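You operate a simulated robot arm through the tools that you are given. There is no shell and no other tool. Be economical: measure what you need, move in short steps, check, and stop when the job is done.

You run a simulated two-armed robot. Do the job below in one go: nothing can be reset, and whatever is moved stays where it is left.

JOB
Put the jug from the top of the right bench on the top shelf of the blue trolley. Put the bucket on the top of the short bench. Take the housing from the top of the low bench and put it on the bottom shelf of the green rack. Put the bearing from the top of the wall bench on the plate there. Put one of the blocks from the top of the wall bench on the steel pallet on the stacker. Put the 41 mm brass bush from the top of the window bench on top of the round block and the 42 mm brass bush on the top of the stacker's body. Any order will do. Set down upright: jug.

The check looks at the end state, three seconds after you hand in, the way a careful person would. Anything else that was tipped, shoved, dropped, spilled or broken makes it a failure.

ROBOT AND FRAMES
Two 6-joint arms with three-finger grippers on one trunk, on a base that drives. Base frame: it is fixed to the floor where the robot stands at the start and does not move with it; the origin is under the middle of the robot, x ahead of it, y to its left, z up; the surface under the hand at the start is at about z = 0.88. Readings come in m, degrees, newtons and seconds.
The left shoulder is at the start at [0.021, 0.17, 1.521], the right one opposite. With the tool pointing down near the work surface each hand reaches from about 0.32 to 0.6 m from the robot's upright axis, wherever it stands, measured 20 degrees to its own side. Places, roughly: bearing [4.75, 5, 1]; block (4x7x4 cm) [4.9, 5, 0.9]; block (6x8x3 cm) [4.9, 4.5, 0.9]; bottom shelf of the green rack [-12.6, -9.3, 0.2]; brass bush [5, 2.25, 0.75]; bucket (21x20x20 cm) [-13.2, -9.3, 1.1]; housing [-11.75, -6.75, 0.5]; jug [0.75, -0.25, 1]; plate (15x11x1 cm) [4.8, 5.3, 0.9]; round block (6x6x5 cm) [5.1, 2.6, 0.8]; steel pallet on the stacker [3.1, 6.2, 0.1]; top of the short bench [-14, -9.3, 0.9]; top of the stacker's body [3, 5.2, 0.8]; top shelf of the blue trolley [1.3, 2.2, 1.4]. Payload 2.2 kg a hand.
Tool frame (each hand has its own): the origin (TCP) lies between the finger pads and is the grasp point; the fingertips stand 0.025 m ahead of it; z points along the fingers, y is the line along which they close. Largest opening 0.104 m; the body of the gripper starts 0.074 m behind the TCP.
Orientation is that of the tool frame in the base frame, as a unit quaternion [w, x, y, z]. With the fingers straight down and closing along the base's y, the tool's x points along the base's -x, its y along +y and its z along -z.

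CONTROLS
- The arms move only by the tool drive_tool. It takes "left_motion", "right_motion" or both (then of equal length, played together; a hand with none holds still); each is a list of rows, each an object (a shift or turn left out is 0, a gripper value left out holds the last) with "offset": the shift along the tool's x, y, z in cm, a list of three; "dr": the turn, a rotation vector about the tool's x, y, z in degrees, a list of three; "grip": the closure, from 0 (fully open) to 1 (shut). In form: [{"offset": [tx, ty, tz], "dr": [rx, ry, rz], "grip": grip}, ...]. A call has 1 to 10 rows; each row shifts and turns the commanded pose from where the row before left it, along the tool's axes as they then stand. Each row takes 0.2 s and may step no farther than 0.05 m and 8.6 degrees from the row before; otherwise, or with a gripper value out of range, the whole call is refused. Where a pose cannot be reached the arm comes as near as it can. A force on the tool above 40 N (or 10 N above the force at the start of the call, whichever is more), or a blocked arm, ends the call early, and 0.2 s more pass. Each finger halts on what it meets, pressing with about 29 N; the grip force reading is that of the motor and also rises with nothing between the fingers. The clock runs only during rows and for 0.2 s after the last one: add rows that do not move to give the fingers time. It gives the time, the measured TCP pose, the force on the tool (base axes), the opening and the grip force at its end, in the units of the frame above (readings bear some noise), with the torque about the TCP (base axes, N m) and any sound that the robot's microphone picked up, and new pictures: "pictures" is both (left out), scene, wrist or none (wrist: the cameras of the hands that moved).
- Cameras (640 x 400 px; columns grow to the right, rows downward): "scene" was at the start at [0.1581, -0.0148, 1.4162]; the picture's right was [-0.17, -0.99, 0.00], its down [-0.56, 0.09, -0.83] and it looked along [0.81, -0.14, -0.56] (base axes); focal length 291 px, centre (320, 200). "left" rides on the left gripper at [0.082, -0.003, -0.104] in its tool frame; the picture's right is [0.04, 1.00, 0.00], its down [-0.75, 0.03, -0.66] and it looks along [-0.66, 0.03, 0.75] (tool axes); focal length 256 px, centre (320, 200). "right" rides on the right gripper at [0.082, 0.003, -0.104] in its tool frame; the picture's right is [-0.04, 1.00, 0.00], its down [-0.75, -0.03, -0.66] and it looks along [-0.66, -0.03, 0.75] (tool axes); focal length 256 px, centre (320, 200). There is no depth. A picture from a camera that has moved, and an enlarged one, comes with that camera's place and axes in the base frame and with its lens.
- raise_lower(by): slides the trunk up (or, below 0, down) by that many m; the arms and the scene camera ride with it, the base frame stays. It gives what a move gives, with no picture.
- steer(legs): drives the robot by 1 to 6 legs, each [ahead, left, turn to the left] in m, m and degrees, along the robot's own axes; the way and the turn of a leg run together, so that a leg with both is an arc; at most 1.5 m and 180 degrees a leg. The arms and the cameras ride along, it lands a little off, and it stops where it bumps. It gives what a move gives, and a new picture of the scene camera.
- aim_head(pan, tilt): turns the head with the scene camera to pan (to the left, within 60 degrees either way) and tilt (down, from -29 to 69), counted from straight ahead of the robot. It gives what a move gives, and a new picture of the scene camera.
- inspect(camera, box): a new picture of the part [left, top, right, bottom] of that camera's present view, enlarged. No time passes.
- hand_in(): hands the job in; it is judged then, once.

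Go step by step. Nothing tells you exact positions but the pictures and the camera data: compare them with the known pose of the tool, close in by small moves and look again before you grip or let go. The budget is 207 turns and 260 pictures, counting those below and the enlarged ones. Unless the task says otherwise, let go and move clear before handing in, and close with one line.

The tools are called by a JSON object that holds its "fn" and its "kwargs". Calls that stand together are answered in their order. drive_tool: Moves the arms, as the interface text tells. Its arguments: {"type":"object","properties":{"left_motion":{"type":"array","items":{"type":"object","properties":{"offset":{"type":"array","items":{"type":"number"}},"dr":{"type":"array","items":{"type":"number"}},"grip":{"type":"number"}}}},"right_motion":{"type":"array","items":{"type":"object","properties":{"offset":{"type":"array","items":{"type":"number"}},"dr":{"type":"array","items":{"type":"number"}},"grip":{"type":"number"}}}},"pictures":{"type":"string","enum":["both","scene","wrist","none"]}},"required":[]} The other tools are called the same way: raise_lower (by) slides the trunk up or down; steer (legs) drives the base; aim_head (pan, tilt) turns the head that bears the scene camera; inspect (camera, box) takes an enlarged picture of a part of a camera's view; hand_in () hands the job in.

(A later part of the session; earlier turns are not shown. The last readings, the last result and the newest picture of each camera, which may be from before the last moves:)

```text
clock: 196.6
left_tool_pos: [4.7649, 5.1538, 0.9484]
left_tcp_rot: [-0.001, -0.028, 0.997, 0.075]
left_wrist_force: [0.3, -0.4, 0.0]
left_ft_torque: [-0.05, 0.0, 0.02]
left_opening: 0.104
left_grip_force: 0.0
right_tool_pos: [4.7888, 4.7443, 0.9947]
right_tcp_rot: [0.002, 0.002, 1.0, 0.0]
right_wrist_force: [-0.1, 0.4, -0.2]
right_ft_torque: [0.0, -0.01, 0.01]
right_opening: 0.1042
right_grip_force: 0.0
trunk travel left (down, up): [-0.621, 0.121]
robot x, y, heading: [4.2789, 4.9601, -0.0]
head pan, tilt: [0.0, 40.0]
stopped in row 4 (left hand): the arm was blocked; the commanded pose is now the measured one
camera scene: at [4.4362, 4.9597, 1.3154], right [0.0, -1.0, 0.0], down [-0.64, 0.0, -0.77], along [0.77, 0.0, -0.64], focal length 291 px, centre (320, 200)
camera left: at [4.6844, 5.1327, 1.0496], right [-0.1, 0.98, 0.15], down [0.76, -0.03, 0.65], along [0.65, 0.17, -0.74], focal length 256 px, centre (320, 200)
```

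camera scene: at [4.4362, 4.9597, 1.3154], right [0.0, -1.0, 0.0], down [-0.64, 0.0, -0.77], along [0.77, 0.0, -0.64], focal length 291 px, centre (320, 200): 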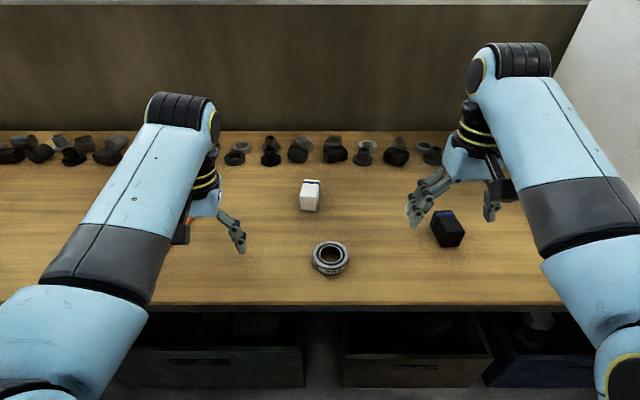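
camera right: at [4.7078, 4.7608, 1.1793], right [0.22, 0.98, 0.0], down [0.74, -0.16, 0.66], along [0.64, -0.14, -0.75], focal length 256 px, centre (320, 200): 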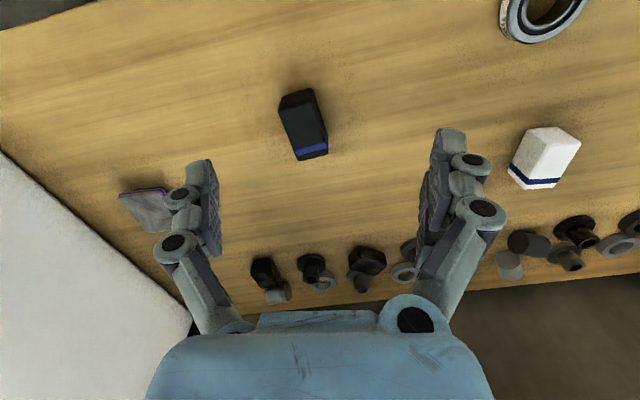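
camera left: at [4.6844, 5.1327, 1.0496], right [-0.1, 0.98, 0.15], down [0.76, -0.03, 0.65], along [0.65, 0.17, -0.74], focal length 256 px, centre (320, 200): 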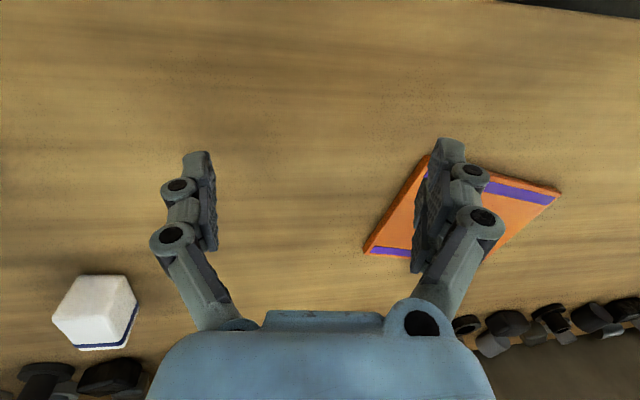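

The left arm cannot swing further inward, so the right hand will do the bearing too. I'll retract the left hand and shift the base 20 cm left.

{"fn": "drive_tool", "kwargs": {"left_motion": [{"offset": [2, 3, -1], "dr": [4.3, 0, 1.5]}, {"offset": [3, 3, -1], "dr": [4.3, 0, 1.5]}, {"offset": [3, 2, 0]}, {"offset": [3, 0, 0]}, {"offset": [3, 0, 0]}], "pictures": "none"}}

{"fn": "steer", "kwargs": {"legs": [[-0.01, 0.2, 0]]}}

{"fn": "inspect", "kwargs": {"camera": "right", "box": [0, 0, 640, 400]}}

```text
clock: 197.8
left_tool_pos: [4.6203, 5.23, 0.9735]
left_tcp_rot: [-0.002, -0.002, 1.0, -0.002]
left_wrist_force: [-0.5, 0.3, 0.3]
left_ft_torque: [0.01, 0.0, -0.02]
left_opening: 0.1043
left_grip_force: 0.0
right_tool_pos: [4.7872, 4.7447, 0.9957]
right_tcp_rot: [0.001, 0.001, 1.0, 0.0]
right_wrist_force: [-0.4, -0.7, 0.0]
right_ft_torque: [-0.02, -0.03, -0.02]
right_opening: 0.1039
right_grip_force: 0.0
trunk travel left (down, up): [-0.621, 0.121]
robot x, y, heading: [4.2803, 4.9589, -0.3]
head pan, tilt: [0.0, 40.0]
```

```text
clock: 199.4
left_tool_pos: [4.6106, 5.4282, 0.9728]
left_tcp_rot: [-0.001, -0.001, 1.0, -0.001]
left_wrist_force: [-0.4, -0.5, -0.1]
left_ft_torque: [-0.03, -0.01, 0.0]
left_opening: 0.1041
left_grip_force: 0.1
right_tool_pos: [4.7784, 4.9447, 0.9946]
right_tcp_rot: [0.001, 0.003, 1.0, 0.0]
right_wrist_force: [-0.3, -0.3, 0.2]
right_ft_torque: [-0.01, -0.02, -0.01]
right_opening: 0.1037
right_grip_force: 0.1
trunk travel left (down, up): [-0.621, 0.121]
robot x, y, heading: [4.2718, 5.1605, -0.1]
head pan, tilt: [0.0, 40.0]
camera scene: at [4.4264, 5.1603, 1.3154], right [0.0, -1.0, 0.0], down [-0.64, 0.0, -0.77], along [0.77, 0.0, -0.64], focal length 291 px, centre (320, 200)
```

scene: 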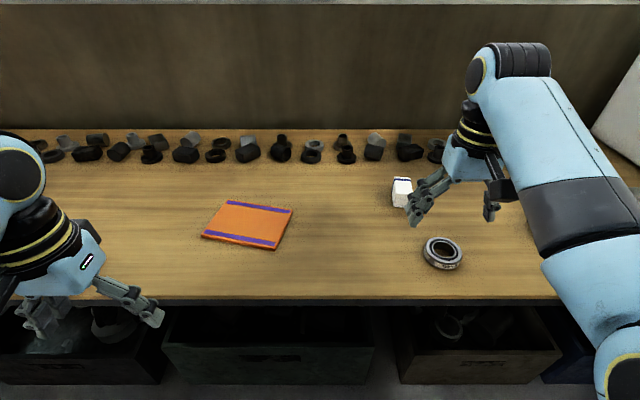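

```text
1.00 times, centred on (320, 200) of right (not enlarged: the box is as wide or as high as the picture)
camera zoom: at [4.6955, 4.9468, 1.0996], right [0.05, 1.0, 0.0], down [0.75, -0.03, 0.66], along [0.66, -0.03, -0.75], focal length 256 px, centre (320, 200)
```

zoom: 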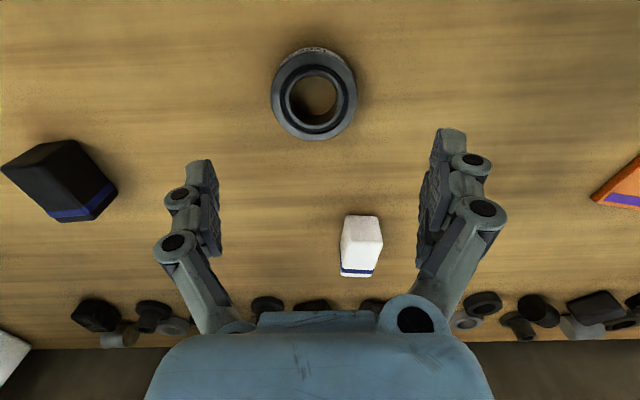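

The bearing's centre is at (4.768, 4.9385) with a diameter of about 68 mm. I'll centre the hand and descend near the bench.

{"fn": "drive_tool", "kwargs": {"right_motion": [{"offset": [1.0, -0.6, 0]}, {"offset": [0, 0, 2.5]}, {"offset": [0, 0, 2.5]}, {"offset": [0, 0, 2]}, {"offset": [0, 0, 0.8]}, {"offset": [0, 0, 0]}], "pictures": "wrist"}}

{"fn": "inspect", "kwargs": {"camera": "scene", "box": [380, 170, 540, 290]}}

```text
clock: 200.8
left_tool_pos: [4.6112, 5.4291, 0.9728]
left_tcp_rot: [0.0, -0.001, 1.0, -0.002]
left_wrist_force: [0.0, -0.1, -0.1]
left_ft_torque: [0.0, -0.04, 0.02]
left_opening: 0.1039
left_grip_force: 0.1
right_tool_pos: [4.7689, 4.9365, 0.9174]
right_tcp_rot: [0.003, 0.002, 1.0, 0.0]
right_wrist_force: [-0.7, -2.0, 10.4]
right_ft_torque: [-0.16, 0.11, 0.23]
right_opening: 0.104
right_grip_force: 0.1
trunk travel left (down, up): [-0.621, 0.121]
robot x, y, heading: [4.2749, 5.1605, -0.3]
head pan, tilt: [0.0, 40.0]
camera right: at [4.6861, 4.9397, 1.0215], right [0.05, 1.0, 0.0], down [0.75, -0.03, 0.66], along [0.66, -0.03, -0.75], focal length 256 px, centre (320, 200)
```

right: 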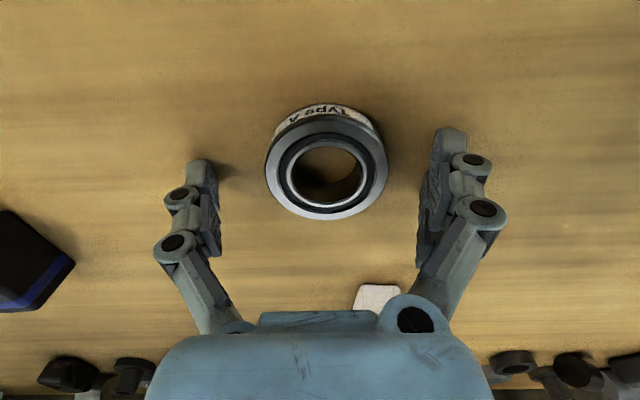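

```text
3.33 times, centred on (460, 230) of scene
camera zoom: at [4.4254, 5.1594, 1.3156], right [0.0, -1.0, 0.0], down [-0.64, 0.0, -0.77], along [0.77, 0.0, -0.64], focal length 971 px, centre (-147, 100)
```

zoom: 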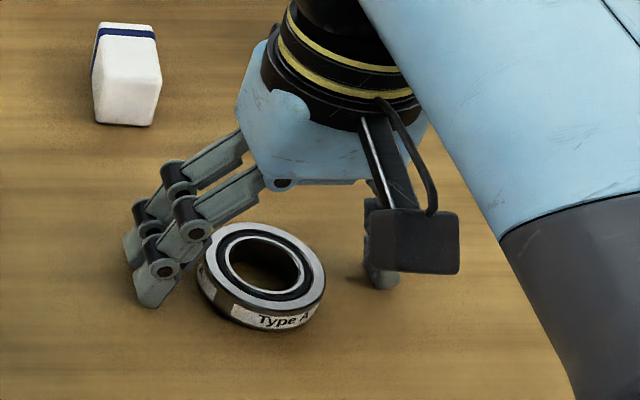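

The tips touch the bench at z≈0.892. I'll rise 2 mm, shift 8 mm back to the bearing's centre, and close.

{"fn": "drive_tool", "kwargs": {"right_motion": [{"offset": [0.4, 0.1, -0.25]}, {"offset": [0.4, 0.2, 0]}, {"grip": 0.3}, {"grip": 0.6}, {"grip": 1}, {"grip": 1}], "pictures": "wrist"}}

```text
clock: 202.3
left_tool_pos: [4.6104, 5.4294, 0.9734]
left_tcp_rot: [-0.002, -0.001, 1.0, -0.002]
left_wrist_force: [0.5, 0.2, -1.0]
left_ft_torque: [0.01, 0.01, -0.01]
left_opening: 0.1039
left_grip_force: 0.1
right_tool_pos: [4.7625, 4.9431, 0.9255]
right_tcp_rot: [0.007, 0.003, 1.0, 0.002]
right_wrist_force: [-6.2, 1.5, 23.8]
right_ft_torque: [-0.38, 0.55, -0.15]
right_opening: 0.0527
right_grip_force: 44.7
trunk travel left (down, up): [-0.621, 0.121]
robot x, y, heading: [4.2693, 5.1599, 0.1]
head pan, tilt: [0.0, 40.0]
stopped in row 6 (right hand): the force on the tool passed its limit at 59 N (the readings are from after the stop); the commanded pose is now the measured one
camera right: at [4.6782, 4.945, 1.0287], right [0.05, 1.0, 0.0], down [0.74, -0.04, 0.67], along [0.67, -0.03, -0.74], focal length 256 px, centre (320, 200)
```

right: 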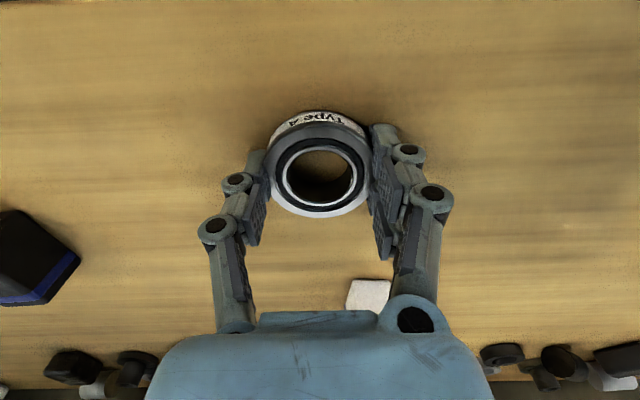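

The bearing is 52 mm wide and gripped. The fingertips reach lower as they close and press the bench, so I'll rise slightly to relieve, then lift.

{"fn": "drive_tool", "kwargs": {"right_motion": [{"offset": [0, 0, -0.4], "grip": 1}, {"offset": [0, 0, -0.6], "grip": 1}, {"grip": 1}, {"offset": [0, 0, -3]}, {"offset": [0, 0, -2]}, {"offset": [0, 0, 0]}], "pictures": "both"}}

```text
clock: 203.8
left_tool_pos: [4.6125, 5.4281, 0.9737]
left_tcp_rot: [-0.001, 0.0, 1.0, -0.001]
left_wrist_force: [0.1, 0.2, -0.9]
left_ft_torque: [0.01, 0.03, 0.01]
left_opening: 0.104
left_grip_force: 0.1
right_tool_pos: [4.7634, 4.9406, 0.9819]
right_tcp_rot: [0.005, 0.002, 1.0, 0.001]
right_wrist_force: [-0.3, -0.6, -2.5]
right_ft_torque: [0.0, -0.01, 0.01]
right_opening: 0.0525
right_grip_force: 28.9
trunk travel left (down, up): [-0.621, 0.121]
robot x, y, heading: [4.2718, 5.1589, -0.4]
head pan, tilt: [0.0, 40.0]
camera scene: at [4.4266, 5.1592, 1.3153], right [0.0, -1.0, 0.0], down [-0.64, 0.0, -0.77], along [0.77, 0.0, -0.64], focal length 291 px, centre (320, 200)
camera right: at [4.6799, 4.943, 1.0856], right [0.05, 1.0, 0.0], down [0.75, -0.04, 0.66], along [0.66, -0.03, -0.75], focal length 256 px, centre (320, 200)
```

scene: 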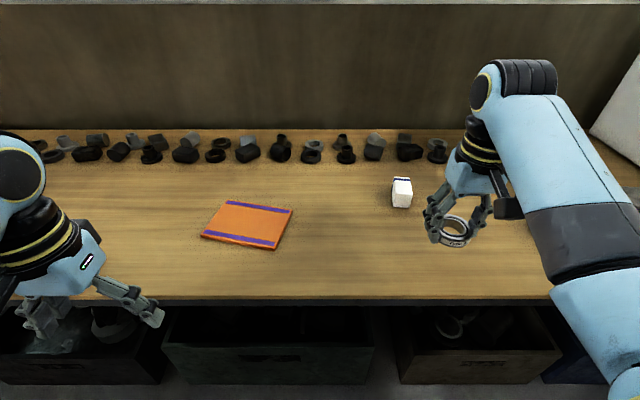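
right: 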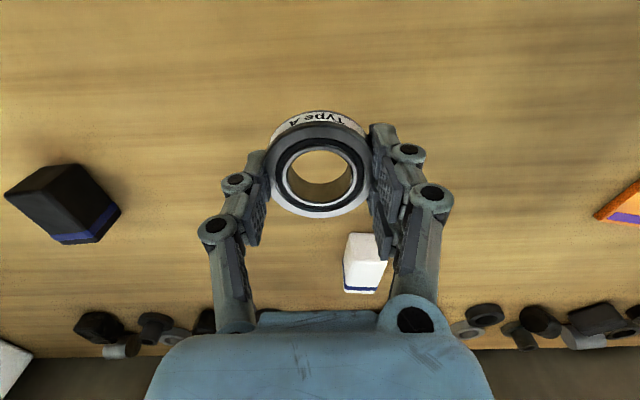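

The bearing is up. The plate's centre is at about (4.845, 5.304), so I'll shift the base 36 cm left and extend over it.

{"fn": "steer", "kwargs": {"legs": [[0.03, 0.36, 0]]}}

{"fn": "drive_tool", "kwargs": {"right_motion": [{"offset": [-2.5, 0, 0]}, {"offset": [-2.5, 0, 0]}, {"offset": [0, 0, 0]}], "pictures": "both"}}

```text
clock: 206.1
left_tool_pos: [4.6424, 5.7895, 0.9744]
left_tcp_rot: [-0.002, -0.001, 1.0, -0.002]
left_wrist_force: [-0.3, -0.1, 1.0]
left_ft_torque: [-0.02, -0.02, 0.02]
left_opening: 0.1044
left_grip_force: 0.1
right_tool_pos: [4.7939, 5.3015, 0.9811]
right_tcp_rot: [0.005, 0.002, 1.0, 0.002]
right_wrist_force: [-0.7, 0.1, -1.9]
right_ft_torque: [-0.02, 0.01, -0.03]
right_opening: 0.0526
right_grip_force: 28.8
trunk travel left (down, up): [-0.621, 0.121]
robot x, y, heading: [4.3005, 5.5193, -0.2]
head pan, tilt: [0.0, 40.0]
camera scene: at [4.4568, 5.5212, 1.3153], right [0.0, -1.0, 0.0], down [-0.64, 0.0, -0.77], along [0.77, 0.0, -0.64], focal length 291 px, centre (320, 200)
```

scene: 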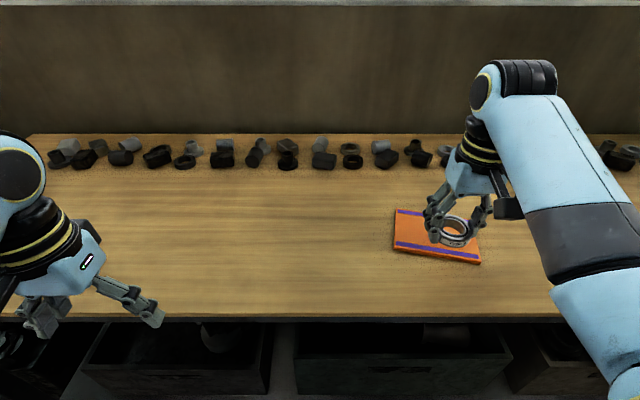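

```text
clock: 206.9
left_tool_pos: [4.6411, 5.7904, 0.9735]
left_tcp_rot: [-0.002, -0.002, 1.0, -0.001]
left_wrist_force: [-0.1, 0.1, 0.7]
left_ft_torque: [0.01, 0.02, -0.01]
left_opening: 0.104
left_grip_force: 0.0
right_tool_pos: [4.8424, 5.3016, 0.9804]
right_tcp_rot: [0.006, 0.003, 1.0, 0.001]
right_wrist_force: [0.2, -0.1, -1.4]
right_ft_torque: [0.01, -0.06, 0.03]
right_opening: 0.0526
right_grip_force: 28.9
trunk travel left (down, up): [-0.621, 0.121]
robot x, y, heading: [4.303, 5.521, -0.1]
head pan, tilt: [0.0, 40.0]
camera scene: at [4.4563, 5.5201, 1.3154], right [0.0, -1.0, 0.0], down [-0.64, 0.0, -0.77], along [0.77, 0.0, -0.64], focal length 291 px, centre (320, 200)
camera right: at [4.7604, 5.3034, 1.085], right [0.04, 1.0, 0.0], down [0.75, -0.04, 0.66], along [0.66, -0.03, -0.75], focal length 256 px, centre (320, 200)
```

scene: 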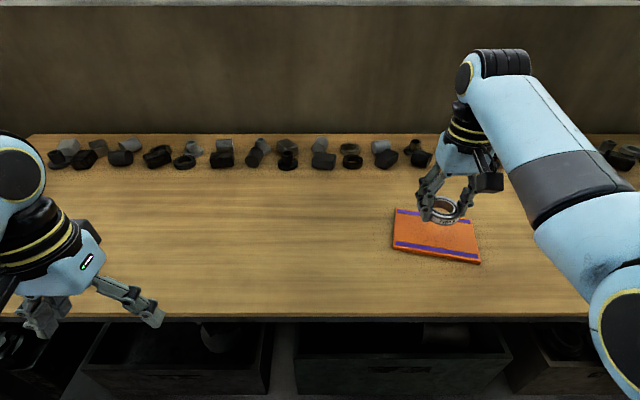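
right: 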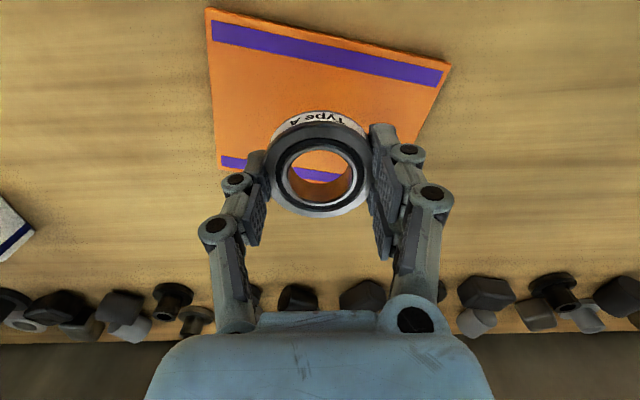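

The plate's centre refines to (4.827, 5.304). I'll shift back 1.4 cm and lower most of the way.

{"fn": "drive_tool", "kwargs": {"right_motion": [{"offset": [1.4, 0.3, 0]}, {"offset": [0, 0, 2]}, {"offset": [0, 0, 1.2]}, {"offset": [0, 0, 0.6]}, {"offset": [0, 0, 0]}], "pictures": "wrist"}}

{"fn": "inspect", "kwargs": {"camera": "scene", "box": [370, 170, 530, 280]}}

```text
clock: 208.1
left_tool_pos: [4.642, 5.7896, 0.9729]
left_tcp_rot: [-0.001, -0.002, 1.0, -0.001]
left_wrist_force: [-0.1, 0.4, -0.2]
left_ft_torque: [0.01, 0.02, -0.06]
left_opening: 0.1043
left_grip_force: 0.1
right_tool_pos: [4.8289, 5.3046, 0.9442]
right_tcp_rot: [0.004, 0.002, 1.0, 0.002]
right_wrist_force: [0.8, -0.4, -2.3]
right_ft_torque: [-0.02, -0.01, 0.04]
right_opening: 0.0525
right_grip_force: 29.3
trunk travel left (down, up): [-0.621, 0.121]
robot x, y, heading: [4.3075, 5.5209, -0.3]
head pan, tilt: [0.0, 40.0]
camera right: at [4.746, 5.3069, 1.0475], right [0.04, 1.0, 0.0], down [0.75, -0.04, 0.66], along [0.66, -0.03, -0.75], focal length 256 px, centre (320, 200)
```

right: 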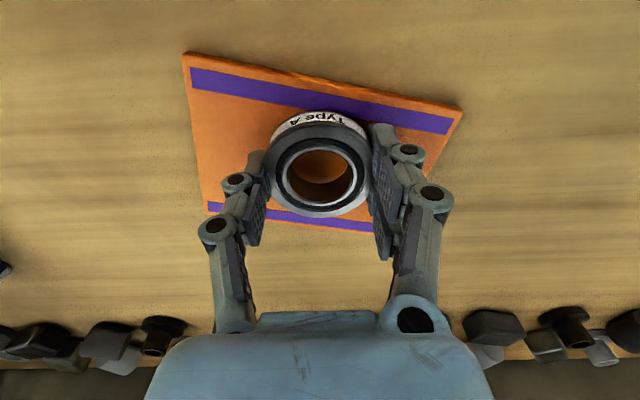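

```text
3.64 times, centred on (450, 225) of scene
camera zoom: at [4.4567, 5.5204, 1.3154], right [0.0, -1.0, 0.0], down [-0.64, 0.0, -0.77], along [0.77, 0.0, -0.64], focal length 1060 px, centre (-153, 109)
```

zoom: 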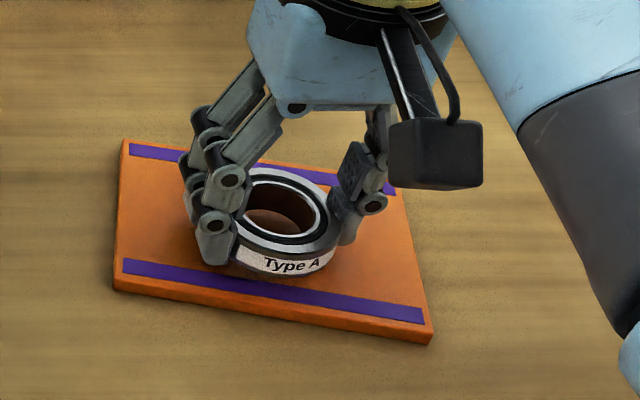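

Nicely centred. I'll lower in small steps until contact.

{"fn": "drive_tool", "kwargs": {"right_motion": [{"offset": [0, 0, 0.3]}, {"offset": [0, 0, 0.3]}, {"offset": [0, 0, 0.2]}, {"offset": [0, 0, 0]}], "pictures": "none"}}

```text
clock: 209.1
left_tool_pos: [4.6409, 5.7895, 0.973]
left_tcp_rot: [-0.001, -0.002, 1.0, -0.001]
left_wrist_force: [-0.3, 0.0, 0.5]
left_ft_torque: [0.03, 0.0, 0.0]
left_opening: 0.1042
left_grip_force: 0.0
right_tool_pos: [4.8296, 5.3052, 0.9362]
right_tcp_rot: [0.007, 0.002, 1.0, 0.002]
right_wrist_force: [-0.2, 0.1, -2.0]
right_ft_torque: [0.02, -0.01, -0.01]
right_opening: 0.0524
right_grip_force: 29.3
trunk travel left (down, up): [-0.621, 0.121]
robot x, y, heading: [4.2995, 5.521, -0.3]
head pan, tilt: [0.0, 40.0]
```

{"fn": "drive_tool", "kwargs": {"right_motion": [{"offset": [0, 0, 0.25]}, {"offset": [0, 0, 0.2]}, {"offset": [0, 0, 0]}], "pictures": "none"}}

```text
clock: 209.9
left_tool_pos: [4.6398, 5.7889, 0.9737]
left_tcp_rot: [-0.001, -0.002, 1.0, -0.001]
left_wrist_force: [0.2, 0.4, -0.1]
left_ft_torque: [0.0, -0.01, -0.06]
left_opening: 0.1039
left_grip_force: 0.0
right_tool_pos: [4.8299, 5.3031, 0.9352]
right_tcp_rot: [0.007, 0.003, 1.0, 0.002]
right_wrist_force: [-0.8, -1.8, 18.8]
right_ft_torque: [-0.21, 0.37, 0.04]
right_opening: 0.0523
right_grip_force: 28.9
trunk travel left (down, up): [-0.621, 0.121]
robot x, y, heading: [4.3016, 5.5192, 0.2]
head pan, tilt: [0.0, 40.0]
```

{"fn": "drive_tool", "kwargs": {"right_motion": [{"offset": [0, 0, -0.25]}, {"offset": [0, 0, 0]}, {"grip": 0.4}, {"grip": 0.3}, {"offset": [0, 0, -1]}, {"offset": [0, 0, -3]}, {"offset": [0, 0, -4]}, {"offset": [0, 0, 0], "grip": 0}], "pictures": "both"}}

```text
clock: 211.7
left_tool_pos: [4.6422, 5.7902, 0.9731]
left_tcp_rot: [-0.002, -0.002, 1.0, -0.003]
left_wrist_force: [-0.3, 0.1, -1.3]
left_ft_torque: [0.0, -0.02, -0.02]
left_opening: 0.1039
left_grip_force: 0.1
right_tool_pos: [4.8276, 5.3071, 1.0134]
right_tcp_rot: [0.005, 0.003, 1.0, 0.002]
right_wrist_force: [0.2, 0.4, 0.1]
right_ft_torque: [0.01, 0.02, -0.02]
right_opening: 0.1042
right_grip_force: 0.0
trunk travel left (down, up): [-0.621, 0.121]
robot x, y, heading: [4.3024, 5.5203, -0.1]
head pan, tilt: [0.0, 40.0]
camera scene: at [4.4567, 5.5202, 1.3153], right [0.0, -1.0, 0.0], down [-0.64, 0.0, -0.77], along [0.77, 0.0, -0.64], focal length 291 px, centre (320, 200)
camera right: at [4.7447, 5.3088, 1.1173], right [0.04, 1.0, 0.0], down [0.75, -0.04, 0.66], along [0.66, -0.03, -0.75], focal length 256 px, centre (320, 200)
```

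scene: 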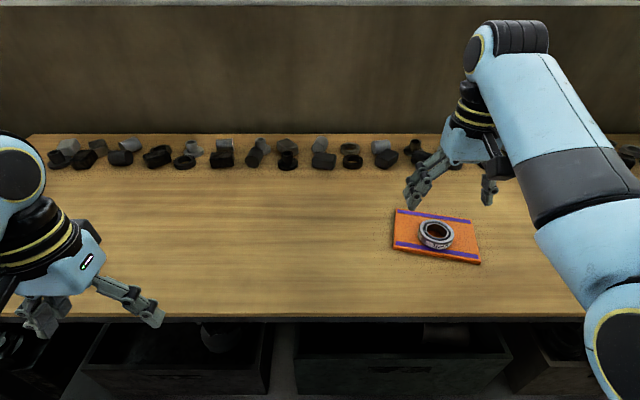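
right: 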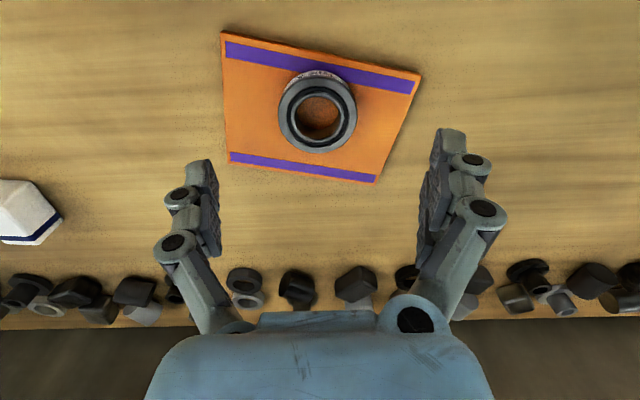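

The bearing sits centred on the plate. Next I'll take the white block at about (4.94, 4.98), so I'm shifting the base right and a bit forward.

{"fn": "steer", "kwargs": {"legs": [[0.09, -0.325, 0]]}}

{"fn": "inspect", "kwargs": {"camera": "right", "box": [0, 0, 640, 400]}}

```text
clock: 213.9
left_tool_pos: [4.7295, 5.4622, 0.9737]
left_tcp_rot: [-0.002, -0.002, 1.0, -0.001]
left_wrist_force: [-0.4, -0.4, -0.5]
left_ft_torque: [0.04, -0.03, 0.0]
left_opening: 0.1039
left_grip_force: 0.0
right_tool_pos: [4.9169, 4.9795, 1.0126]
right_tcp_rot: [0.005, 0.002, 1.0, 0.002]
right_wrist_force: [0.1, -0.4, -0.8]
right_ft_torque: [0.05, -0.02, -0.02]
right_opening: 0.1039
right_grip_force: 0.0
trunk travel left (down, up): [-0.621, 0.121]
robot x, y, heading: [4.3939, 5.1923, 0.2]
head pan, tilt: [0.0, 40.0]
camera scene: at [4.5458, 5.1922, 1.3153], right [0.0, -1.0, 0.0], down [-0.64, 0.0, -0.77], along [0.77, 0.0, -0.64], focal length 291 px, centre (320, 200)
```

scene: 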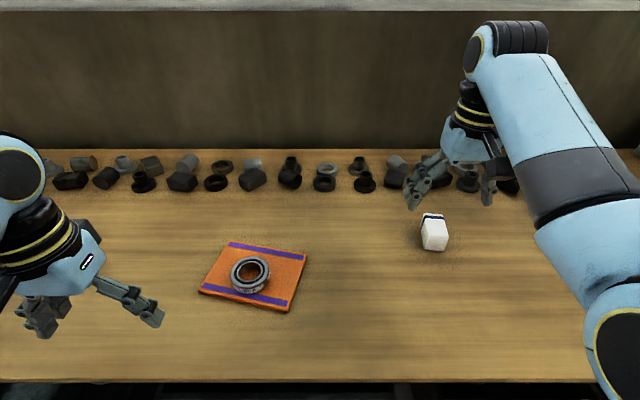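

```text
1.00 times, centred on (320, 200) of right (not enlarged: the box is as wide or as high as the picture)
camera zoom: at [4.834, 4.981, 1.117], right [0.04, 1.0, 0.0], down [0.75, -0.04, 0.66], along [0.66, -0.03, -0.75], focal length 256 px, centre (320, 200)
```

zoom: 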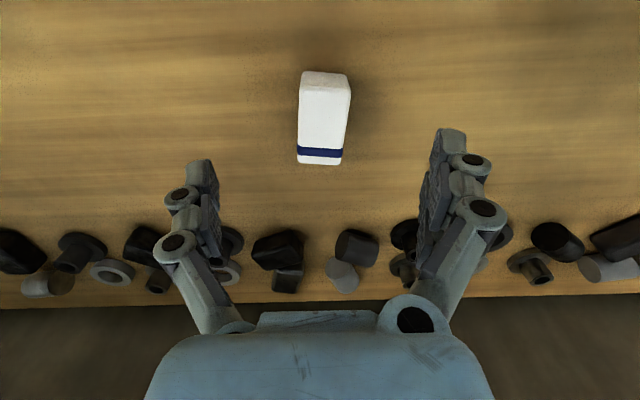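

The white block is right under the hand, aligned, about 4 cm wide. I'll descend and grip it.

{"fn": "drive_tool", "kwargs": {"right_motion": [{"offset": [-0.5, 0, 2]}, {"offset": [0, 0, 3]}, {"offset": [0, 0, 2.2]}, {"offset": [0, 0, 1]}, {"grip": 0.3}, {"grip": 0.6}, {"grip": 1}, {"grip": 1}, {"grip": 1}], "pictures": "wrist"}}

```text
clock: 215.9
left_tool_pos: [4.7313, 5.4611, 0.9727]
left_tcp_rot: [-0.001, -0.002, 1.0, -0.002]
left_wrist_force: [0.8, -0.2, -0.8]
left_ft_torque: [0.0, -0.01, 0.01]
left_opening: 0.104
left_grip_force: 0.1
right_tool_pos: [4.9239, 4.9808, 0.9327]
right_tcp_rot: [0.005, 0.002, 1.0, 0.003]
right_wrist_force: [-0.1, -0.6, 0.0]
right_ft_torque: [0.05, 0.02, 0.04]
right_opening: 0.0358
right_grip_force: 28.8
trunk travel left (down, up): [-0.621, 0.121]
robot x, y, heading: [4.3922, 5.1942, -0.2]
head pan, tilt: [0.0, 40.0]
camera right: at [4.84, 4.983, 1.0362], right [0.04, 1.0, 0.0], down [0.75, -0.04, 0.66], along [0.66, -0.03, -0.75], focal length 256 px, centre (320, 200)
```

right: 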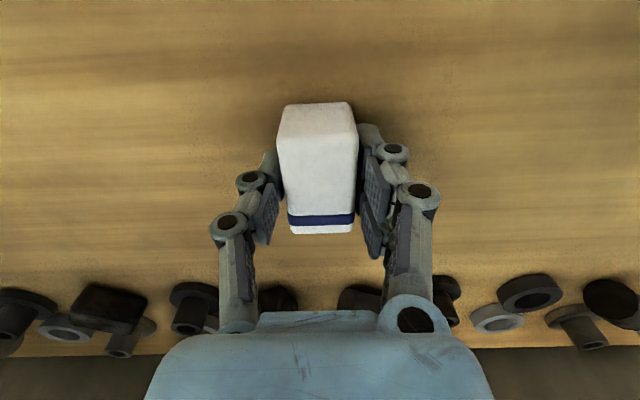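

The block is held (36 mm). I'll lift, back off, turn west, and go up beside the stacker's pallet.

{"fn": "drive_tool", "kwargs": {"right_motion": [{"offset": [0, 0, -2]}, {"offset": [0, 0, -4]}, {"offset": [0, 0, -4]}, {"offset": [0, 0, -2]}], "pictures": "none"}}

{"fn": "steer", "kwargs": {"legs": [[-0.3, 0, 0], [0, 0, 90], [0, 0, 90], [0, -0.7, 0]]}}

{"fn": "aim_head", "kwargs": {"pan": -10, "tilt": 50}}

```text
clock: 216.9
left_tool_pos: [4.7311, 5.4611, 0.9727]
left_tcp_rot: [-0.002, -0.002, 1.0, -0.001]
left_wrist_force: [-0.3, 0.4, -1.1]
left_ft_torque: [-0.02, -0.01, 0.0]
left_opening: 0.1042
left_grip_force: 0.1
right_tool_pos: [4.9213, 4.9776, 1.0527]
right_tcp_rot: [0.005, 0.003, 1.0, 0.001]
right_wrist_force: [-0.3, 0.1, 0.2]
right_ft_torque: [-0.05, -0.02, 0.05]
right_opening: 0.0362
right_grip_force: 28.9
trunk travel left (down, up): [-0.621, 0.121]
robot x, y, heading: [4.3895, 5.1955, 0.0]
head pan, tilt: [0.0, 40.0]
```

```text
clock: 230.0
left_tool_pos: [3.7544, 5.6248, 0.9722]
left_tcp_rot: [-0.001, 1.0, 0.0, 0.002]
left_wrist_force: [-0.4, -0.1, 0.7]
left_ft_torque: [-0.02, 0.04, -0.02]
left_opening: 0.1042
left_grip_force: 0.1
right_tool_pos: [3.5636, 6.1084, 1.0519]
right_tcp_rot: [0.001, 1.0, -0.002, -0.006]
right_wrist_force: [-0.6, 0.7, -1.0]
right_ft_torque: [-0.01, -0.01, -0.03]
right_opening: 0.0359
right_grip_force: 29.2
trunk travel left (down, up): [-0.621, 0.121]
robot x, y, heading: [4.0937, 5.8956, 179.6]
head pan, tilt: [0.0, 40.0]
camera scene: at [3.9399, 5.8932, 1.3154], right [0.0, 1.0, 0.0], down [0.64, 0.0, -0.77], along [-0.77, 0.0, -0.64], focal length 291 px, centre (320, 200)
```

scene: 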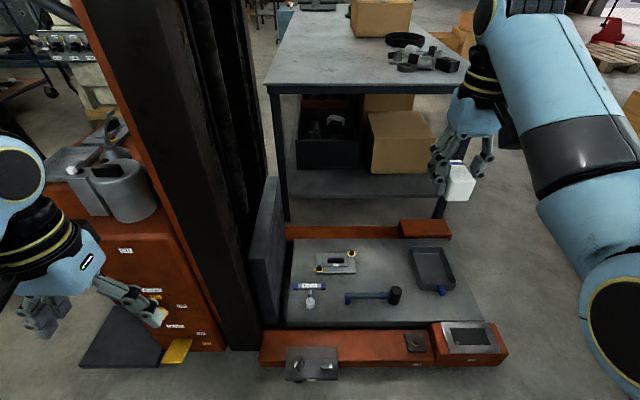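

```text
clock: 230.7
left_tool_pos: [3.7531, 5.6244, 0.9742]
left_tcp_rot: [-0.001, 1.0, 0.001, 0.002]
left_wrist_force: [-0.2, 0.5, 0.4]
left_ft_torque: [-0.02, 0.0, -0.01]
left_opening: 0.104
left_grip_force: 0.1
right_tool_pos: [3.5641, 6.1078, 1.0528]
right_tcp_rot: [0.002, 1.0, -0.004, -0.006]
right_wrist_force: [-0.3, -0.1, -2.2]
right_ft_torque: [-0.03, 0.0, -0.01]
right_opening: 0.0362
right_grip_force: 29.1
trunk travel left (down, up): [-0.621, 0.121]
robot x, y, heading: [4.0971, 5.8945, 180.0]
head pan, tilt: [-10.0, 50.0]
camera scene: at [3.9491, 5.9059, 1.3012], right [0.18, 0.98, 0.0], down [0.75, -0.14, -0.64], along [-0.63, 0.11, -0.77], focal length 291 px, centre (320, 200)
```

scene: 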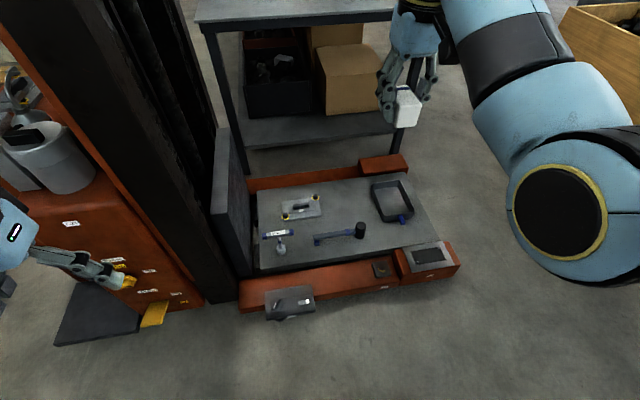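

The pallet spans x 2.88–3.33, y 5.74–6.57, with tools on it; its front-right area around (3.27, 6.38) is free. I'll move in front of that spot.

{"fn": "steer", "kwargs": {"legs": [[0.33, -0.27, 0]]}}

{"fn": "raise_lower", "kwargs": {"by": -0.4}}

{"fn": "inspect", "kwargs": {"camera": "right", "box": [0, 0, 640, 400]}}

```text
clock: 233.3
left_tool_pos: [3.4199, 5.8839, 0.9735]
left_tcp_rot: [-0.001, 1.0, 0.005, 0.001]
left_wrist_force: [-0.4, -0.9, 0.5]
left_ft_torque: [0.03, 0.0, -0.03]
left_opening: 0.104
left_grip_force: 0.0
right_tool_pos: [3.2252, 6.3668, 1.0524]
right_tcp_rot: [0.002, 1.0, 0.002, -0.004]
right_wrist_force: [-0.3, -0.3, -0.9]
right_ft_torque: [-0.02, -0.02, -0.02]
right_opening: 0.036
right_grip_force: 28.8
trunk travel left (down, up): [-0.621, 0.121]
robot x, y, heading: [3.7604, 6.1547, -179.8]
head pan, tilt: [-10.0, 50.0]
camera scene: at [3.6127, 6.1687, 1.3011], right [0.17, 0.99, 0.0], down [0.76, -0.13, -0.64], along [-0.63, 0.11, -0.77], focal length 291 px, centre (320, 200)
```

scene: 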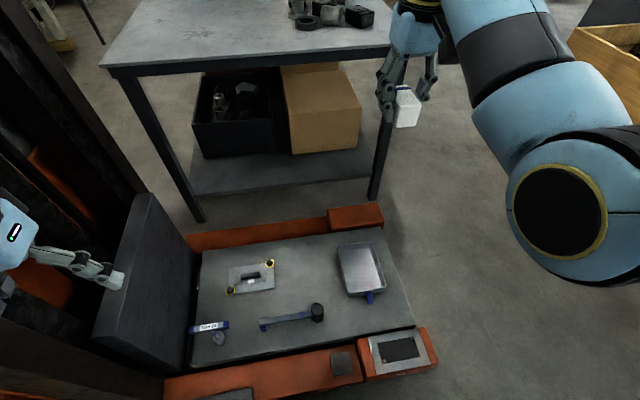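

```text
clock: 237.2
left_tool_pos: [3.4206, 5.8841, 0.5723]
left_tcp_rot: [-0.001, 1.0, 0.005, 0.002]
left_wrist_force: [0.0, 0.3, 0.2]
left_ft_torque: [-0.02, 0.0, -0.03]
left_opening: 0.1042
left_grip_force: 0.1
right_tool_pos: [3.2517, 6.3665, 0.5699]
right_tcp_rot: [0.002, 0.997, 0.002, 0.077]
right_wrist_force: [-0.3, 0.4, -0.2]
right_ft_torque: [0.01, -0.01, -0.01]
right_opening: 0.0363
right_grip_force: 29.2
trunk travel left (down, up): [-0.221, 0.521]
robot x, y, heading: [3.7583, 6.1575, -179.7]
head pan, tilt: [-10.0, 50.0]
```

```text
1.00 times, centred on (320, 200) of right (not enlarged: the box is as wide or as high as the picture)
camera zoom: at [3.3161, 6.3633, 0.6856], right [-0.04, -1.0, 0.0], down [-0.85, 0.03, 0.53], along [-0.53, 0.02, -0.85], focal length 256 px, centre (320, 200)
```

zoom: 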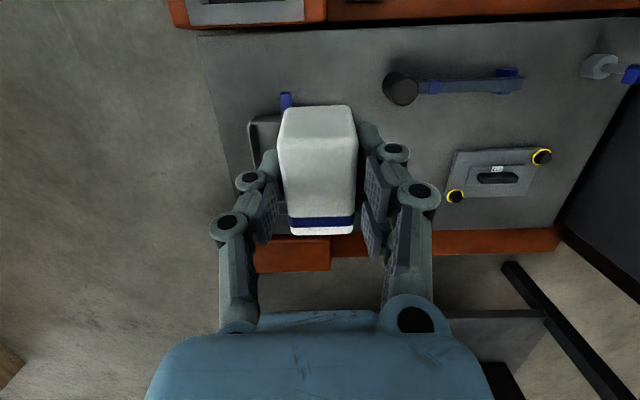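

The right arm's pose changed unexpectedly while the trunk went down. I'll look at what the scene camera sees before going on.

{"fn": "aim_head", "kwargs": {"pan": -25, "tilt": 45}}

```text
clock: 237.9
left_tool_pos: [3.4207, 5.8841, 0.5726]
left_tcp_rot: [-0.001, 1.0, 0.005, 0.001]
left_wrist_force: [0.2, -0.2, 0.7]
left_ft_torque: [0.0, -0.03, -0.01]
left_opening: 0.1039
left_grip_force: 0.0
right_tool_pos: [3.2523, 6.3671, 0.5695]
right_tcp_rot: [0.001, 0.997, 0.002, 0.077]
right_wrist_force: [-0.2, 0.1, -1.5]
right_ft_torque: [-0.04, 0.01, -0.02]
right_opening: 0.0359
right_grip_force: 29.0
trunk travel left (down, up): [-0.221, 0.521]
robot x, y, heading: [3.761, 6.1537, -179.6]
head pan, tilt: [-25.0, 45.0]
camera scene: at [3.6009, 6.1892, 0.8982], right [0.42, 0.91, 0.0], down [0.64, -0.29, -0.71], along [-0.64, 0.29, -0.71], focal length 291 px, centre (320, 200)
```

scene: 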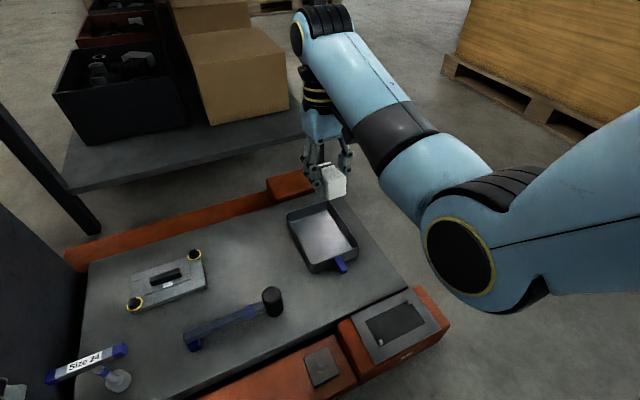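

Nothing seems in contact; the hand just pitched about 9°. I'll level it and check that it obeys.

{"fn": "drive_tool", "kwargs": {"right_motion": [{"dr": [0, -4.4, 0]}, {"dr": [0, -4.4, 0]}, {"offset": [0, 0, 0]}], "pictures": "none"}}

{"fn": "raise_lower", "kwargs": {"by": -0.15}}

```text
clock: 238.7
left_tool_pos: [3.4198, 5.885, 0.5733]
left_tcp_rot: [-0.002, 1.0, 0.005, 0.001]
left_wrist_force: [-0.1, 0.2, -0.3]
left_ft_torque: [-0.01, 0.02, 0.0]
left_opening: 0.1038
left_grip_force: 0.1
right_tool_pos: [3.2521, 6.3671, 0.5704]
right_tcp_rot: [0.001, 1.0, 0.001, 0.0]
right_wrist_force: [-0.8, -0.3, -1.8]
right_ft_torque: [0.01, -0.01, 0.03]
right_opening: 0.0361
right_grip_force: 28.9
trunk travel left (down, up): [-0.221, 0.521]
robot x, y, heading: [3.7599, 6.1541, -179.8]
head pan, tilt: [-25.0, 45.0]
```

```text
clock: 240.5
left_tool_pos: [3.4199, 5.8837, 0.4233]
left_tcp_rot: [-0.001, 1.0, 0.006, 0.001]
left_wrist_force: [-0.3, -0.3, -0.4]
left_ft_torque: [-0.03, -0.03, -0.02]
left_opening: 0.1041
left_grip_force: 0.0
right_tool_pos: [3.2516, 6.3673, 0.4206]
right_tcp_rot: [0.002, 1.0, 0.001, 0.0]
right_wrist_force: [0.7, 1.6, -0.6]
right_ft_torque: [0.0, 0.03, -0.02]
right_opening: 0.0359
right_grip_force: 28.8
trunk travel left (down, up): [-0.071, 0.671]
robot x, y, heading: [3.7569, 6.1549, -179.8]
head pan, tilt: [-25.0, 45.0]
```

Level again. I'll lower toward the pallet and check through both cameras.

{"fn": "drive_tool", "kwargs": {"right_motion": [{"offset": [0.4, 0.7, 3]}, {"offset": [0, 0, 4]}, {"offset": [0, 0, 4]}, {"offset": [0, 0, 4]}, {"offset": [0, 0, 3]}, {"offset": [0, 0, 0]}], "pictures": "both"}}

```text
clock: 241.9
left_tool_pos: [3.4216, 5.8843, 0.4233]
left_tcp_rot: [-0.001, 1.0, 0.006, 0.001]
left_wrist_force: [-0.1, -0.6, 0.5]
left_ft_torque: [0.03, -0.01, 0.01]
left_opening: 0.104
left_grip_force: 0.1
right_tool_pos: [3.2565, 6.3592, 0.2385]
right_tcp_rot: [0.002, 1.0, 0.001, 0.0]
right_wrist_force: [0.6, -0.5, -2.0]
right_ft_torque: [-0.02, 0.0, -0.04]
right_opening: 0.0359
right_grip_force: 29.0
trunk travel left (down, up): [-0.071, 0.671]
robot x, y, heading: [3.7591, 6.1566, -179.6]
head pan, tilt: [-25.0, 45.0]
camera scene: at [3.5892, 6.1892, 0.7448], right [0.42, 0.91, 0.0], down [0.64, -0.3, -0.71], along [-0.64, 0.3, -0.71], focal length 291 px, centre (320, 200)
camera right: at [3.3366, 6.3566, 0.3425], right [-0.04, -1.0, 0.0], down [-0.75, 0.03, 0.66], along [-0.66, 0.02, -0.75], focal length 256 px, centre (320, 200)
```

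scene: 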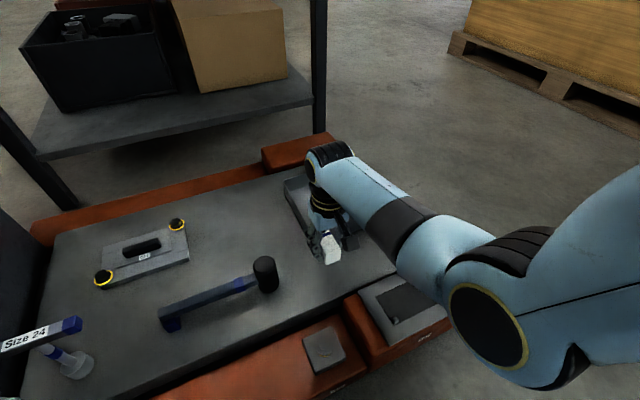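
right: 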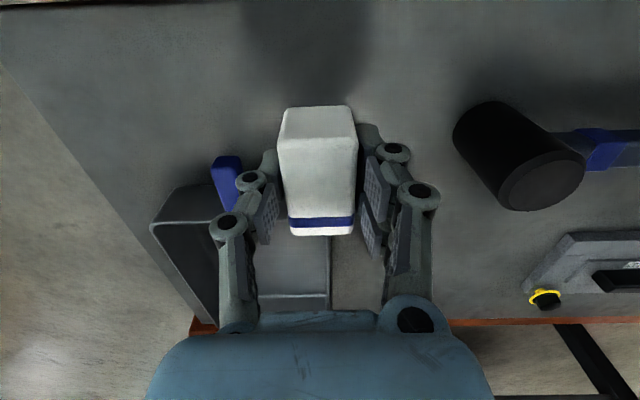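

The drop spot below is clear of tray and hammer. I'll lower the last centimetres slowly.

{"fn": "drive_tool", "kwargs": {"right_motion": [{"offset": [0, 0, 2]}, {"offset": [0, 0, 2]}, {"offset": [0, 0, 1]}, {"offset": [0, 0, 0.5]}, {"offset": [0, 0, 0]}], "pictures": "none"}}

{"fn": "inspect", "kwargs": {"camera": "scene", "box": [240, 130, 400, 290]}}

```text
clock: 243.1
left_tool_pos: [3.4219, 5.8839, 0.4232]
left_tcp_rot: [-0.001, 1.0, 0.005, 0.002]
left_wrist_force: [-1.2, 1.0, -0.2]
left_ft_torque: [0.03, 0.03, 0.01]
left_opening: 0.1039
left_grip_force: 0.1
right_tool_pos: [3.2554, 6.3582, 0.1837]
right_tcp_rot: [0.001, 1.0, 0.002, 0.0]
right_wrist_force: [-0.6, -0.5, -0.6]
right_ft_torque: [-0.01, 0.03, 0.0]
right_opening: 0.036
right_grip_force: 29.0
trunk travel left (down, up): [-0.071, 0.671]
robot x, y, heading: [3.7607, 6.1579, -179.6]
head pan, tilt: [-25.0, 45.0]
```

```text
2.50 times, centred on (320, 210) of scene
camera zoom: at [3.5892, 6.1892, 0.7448], right [0.42, 0.91, 0.0], down [0.64, -0.3, -0.71], along [-0.64, 0.3, -0.71], focal length 728 px, centre (320, 175)
```

zoom: 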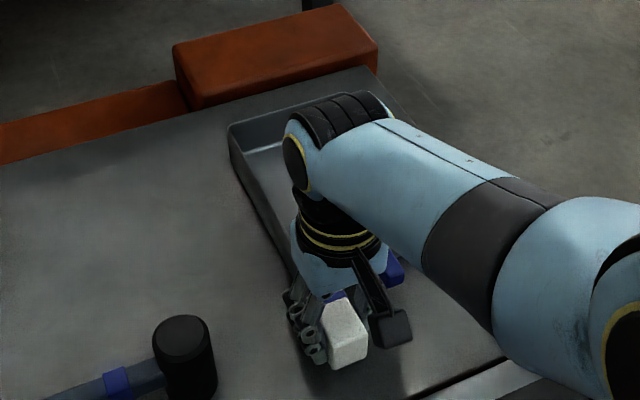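

{"fn": "drive_tool", "kwargs": {"right_motion": [{"offset": [0, 0, 0.4]}, {"offset": [0, 0, 0.4]}, {"offset": [0, 0, 0.3]}, {"offset": [0, 0, 0]}], "pictures": "none"}}

{"fn": "drive_tool", "kwargs": {"right_motion": [{"offset": [0, 0, 0.3]}, {"offset": [0, 0, 0.3]}, {"offset": [0, 0, 0]}], "pictures": "wrist"}}

```text
clock: 244.1
left_tool_pos: [3.4207, 5.8844, 0.4232]
left_tcp_rot: [0.0, 1.0, 0.005, 0.002]
left_wrist_force: [-0.1, -0.1, 0.3]
left_ft_torque: [0.01, 0.03, 0.01]
left_opening: 0.1039
left_grip_force: 0.1
right_tool_pos: [3.2554, 6.359, 0.1729]
right_tcp_rot: [0.002, 1.0, 0.001, 0.0]
right_wrist_force: [0.0, 0.1, -1.2]
right_ft_torque: [-0.01, 0.02, -0.03]
right_opening: 0.0359
right_grip_force: 29.2
trunk travel left (down, up): [-0.071, 0.671]
robot x, y, heading: [3.7595, 6.1563, -179.9]
head pan, tilt: [-25.0, 45.0]
```

```text
clock: 244.9
left_tool_pos: [3.4206, 5.8841, 0.4226]
left_tcp_rot: [0.0, 1.0, 0.006, 0.001]
left_wrist_force: [1.3, -0.2, -0.8]
left_ft_torque: [0.02, 0.0, 0.0]
left_opening: 0.1038
left_grip_force: 0.1
right_tool_pos: [3.2555, 6.3599, 0.1685]
right_tcp_rot: [0.002, 1.0, 0.001, 0.0]
right_wrist_force: [0.8, -0.8, 1.5]
right_ft_torque: [0.01, 0.07, -0.03]
right_opening: 0.0357
right_grip_force: 29.0
trunk travel left (down, up): [-0.071, 0.671]
robot x, y, heading: [3.7581, 6.1584, -180.1]
head pan, tilt: [-25.0, 45.0]
camera right: at [3.3366, 6.3554, 0.2725], right [-0.04, -1.0, 0.0], down [-0.75, 0.03, 0.66], along [-0.66, 0.02, -0.75], focal length 256 px, centre (320, 200)
```

right: 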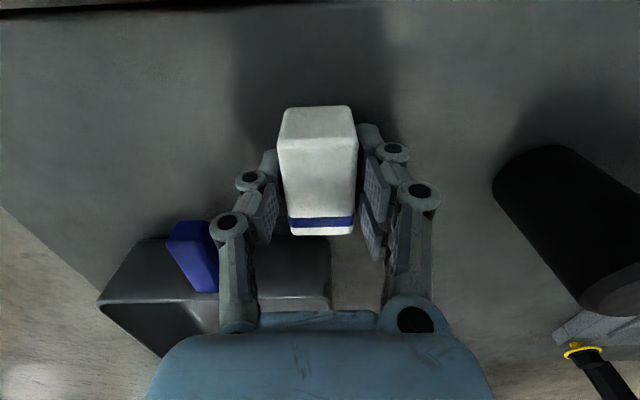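

{"fn": "drive_tool", "kwargs": {"right_motion": [{"offset": [0, 0, 0.2]}, {"offset": [0, 0, 0.1]}, {"offset": [0, 0, 0]}], "pictures": "none"}}

```text
clock: 245.7
left_tool_pos: [3.4211, 5.8844, 0.4248]
left_tcp_rot: [-0.002, 1.0, 0.006, 0.001]
left_wrist_force: [0.8, -0.2, -0.2]
left_ft_torque: [0.01, -0.02, 0.0]
left_opening: 0.1041
left_grip_force: 0.1
right_tool_pos: [3.2537, 6.3576, 0.1655]
right_tcp_rot: [0.002, 1.0, 0.001, -0.002]
right_wrist_force: [3.1, 0.5, 24.6]
right_ft_torque: [0.03, -0.15, -0.02]
right_opening: 0.036
right_grip_force: 29.1
trunk travel left (down, up): [-0.071, 0.671]
robot x, y, heading: [3.7611, 6.1576, -179.9]
head pan, tilt: [-25.0, 45.0]
```

It's down on the pallet. I'll relieve, open partly, and rise.

{"fn": "drive_tool", "kwargs": {"right_motion": [{"offset": [0, 0, -0.2]}, {"grip": 0.5}, {"grip": 0.45}, {"offset": [0, 0, -1]}, {"offset": [0, 0, -3]}, {"offset": [0, 0, -4]}, {"offset": [0, 0, -4]}, {"offset": [0, 0, -4]}, {"offset": [0, 0, -4]}, {"offset": [0, 0, 0]}], "pictures": "both"}}

```text
clock: 247.9
left_tool_pos: [3.4205, 5.8842, 0.4242]
left_tcp_rot: [-0.002, 1.0, 0.005, 0.002]
left_wrist_force: [0.0, 0.1, 0.2]
left_ft_torque: [0.01, -0.03, 0.03]
left_opening: 0.1041
left_grip_force: 0.1
right_tool_pos: [3.2573, 6.3584, 0.3691]
right_tcp_rot: [0.002, 1.0, 0.002, 0.0]
right_wrist_force: [0.8, 0.3, 0.1]
right_ft_torque: [0.02, -0.01, 0.01]
right_opening: 0.0572
right_grip_force: 0.2
trunk travel left (down, up): [-0.071, 0.671]
robot x, y, heading: [3.7551, 6.1561, -179.6]
head pan, tilt: [-25.0, 45.0]
camera scene: at [3.5893, 6.1891, 0.7448], right [0.42, 0.91, 0.0], down [0.64, -0.3, -0.71], along [-0.64, 0.3, -0.71], focal length 291 px, centre (320, 200)
camera right: at [3.338, 6.3551, 0.4732], right [-0.04, -1.0, 0.0], down [-0.75, 0.03, 0.66], along [-0.66, 0.02, -0.76], focal length 256 px, centre (320, 200)
```

scene: 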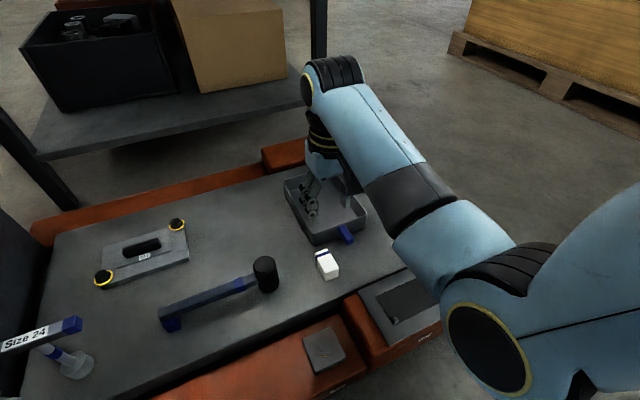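
right: 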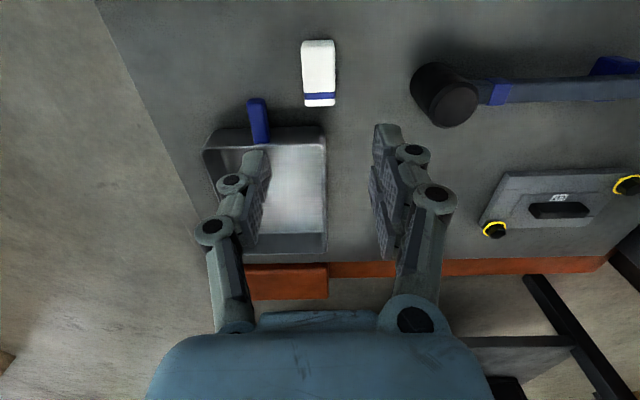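

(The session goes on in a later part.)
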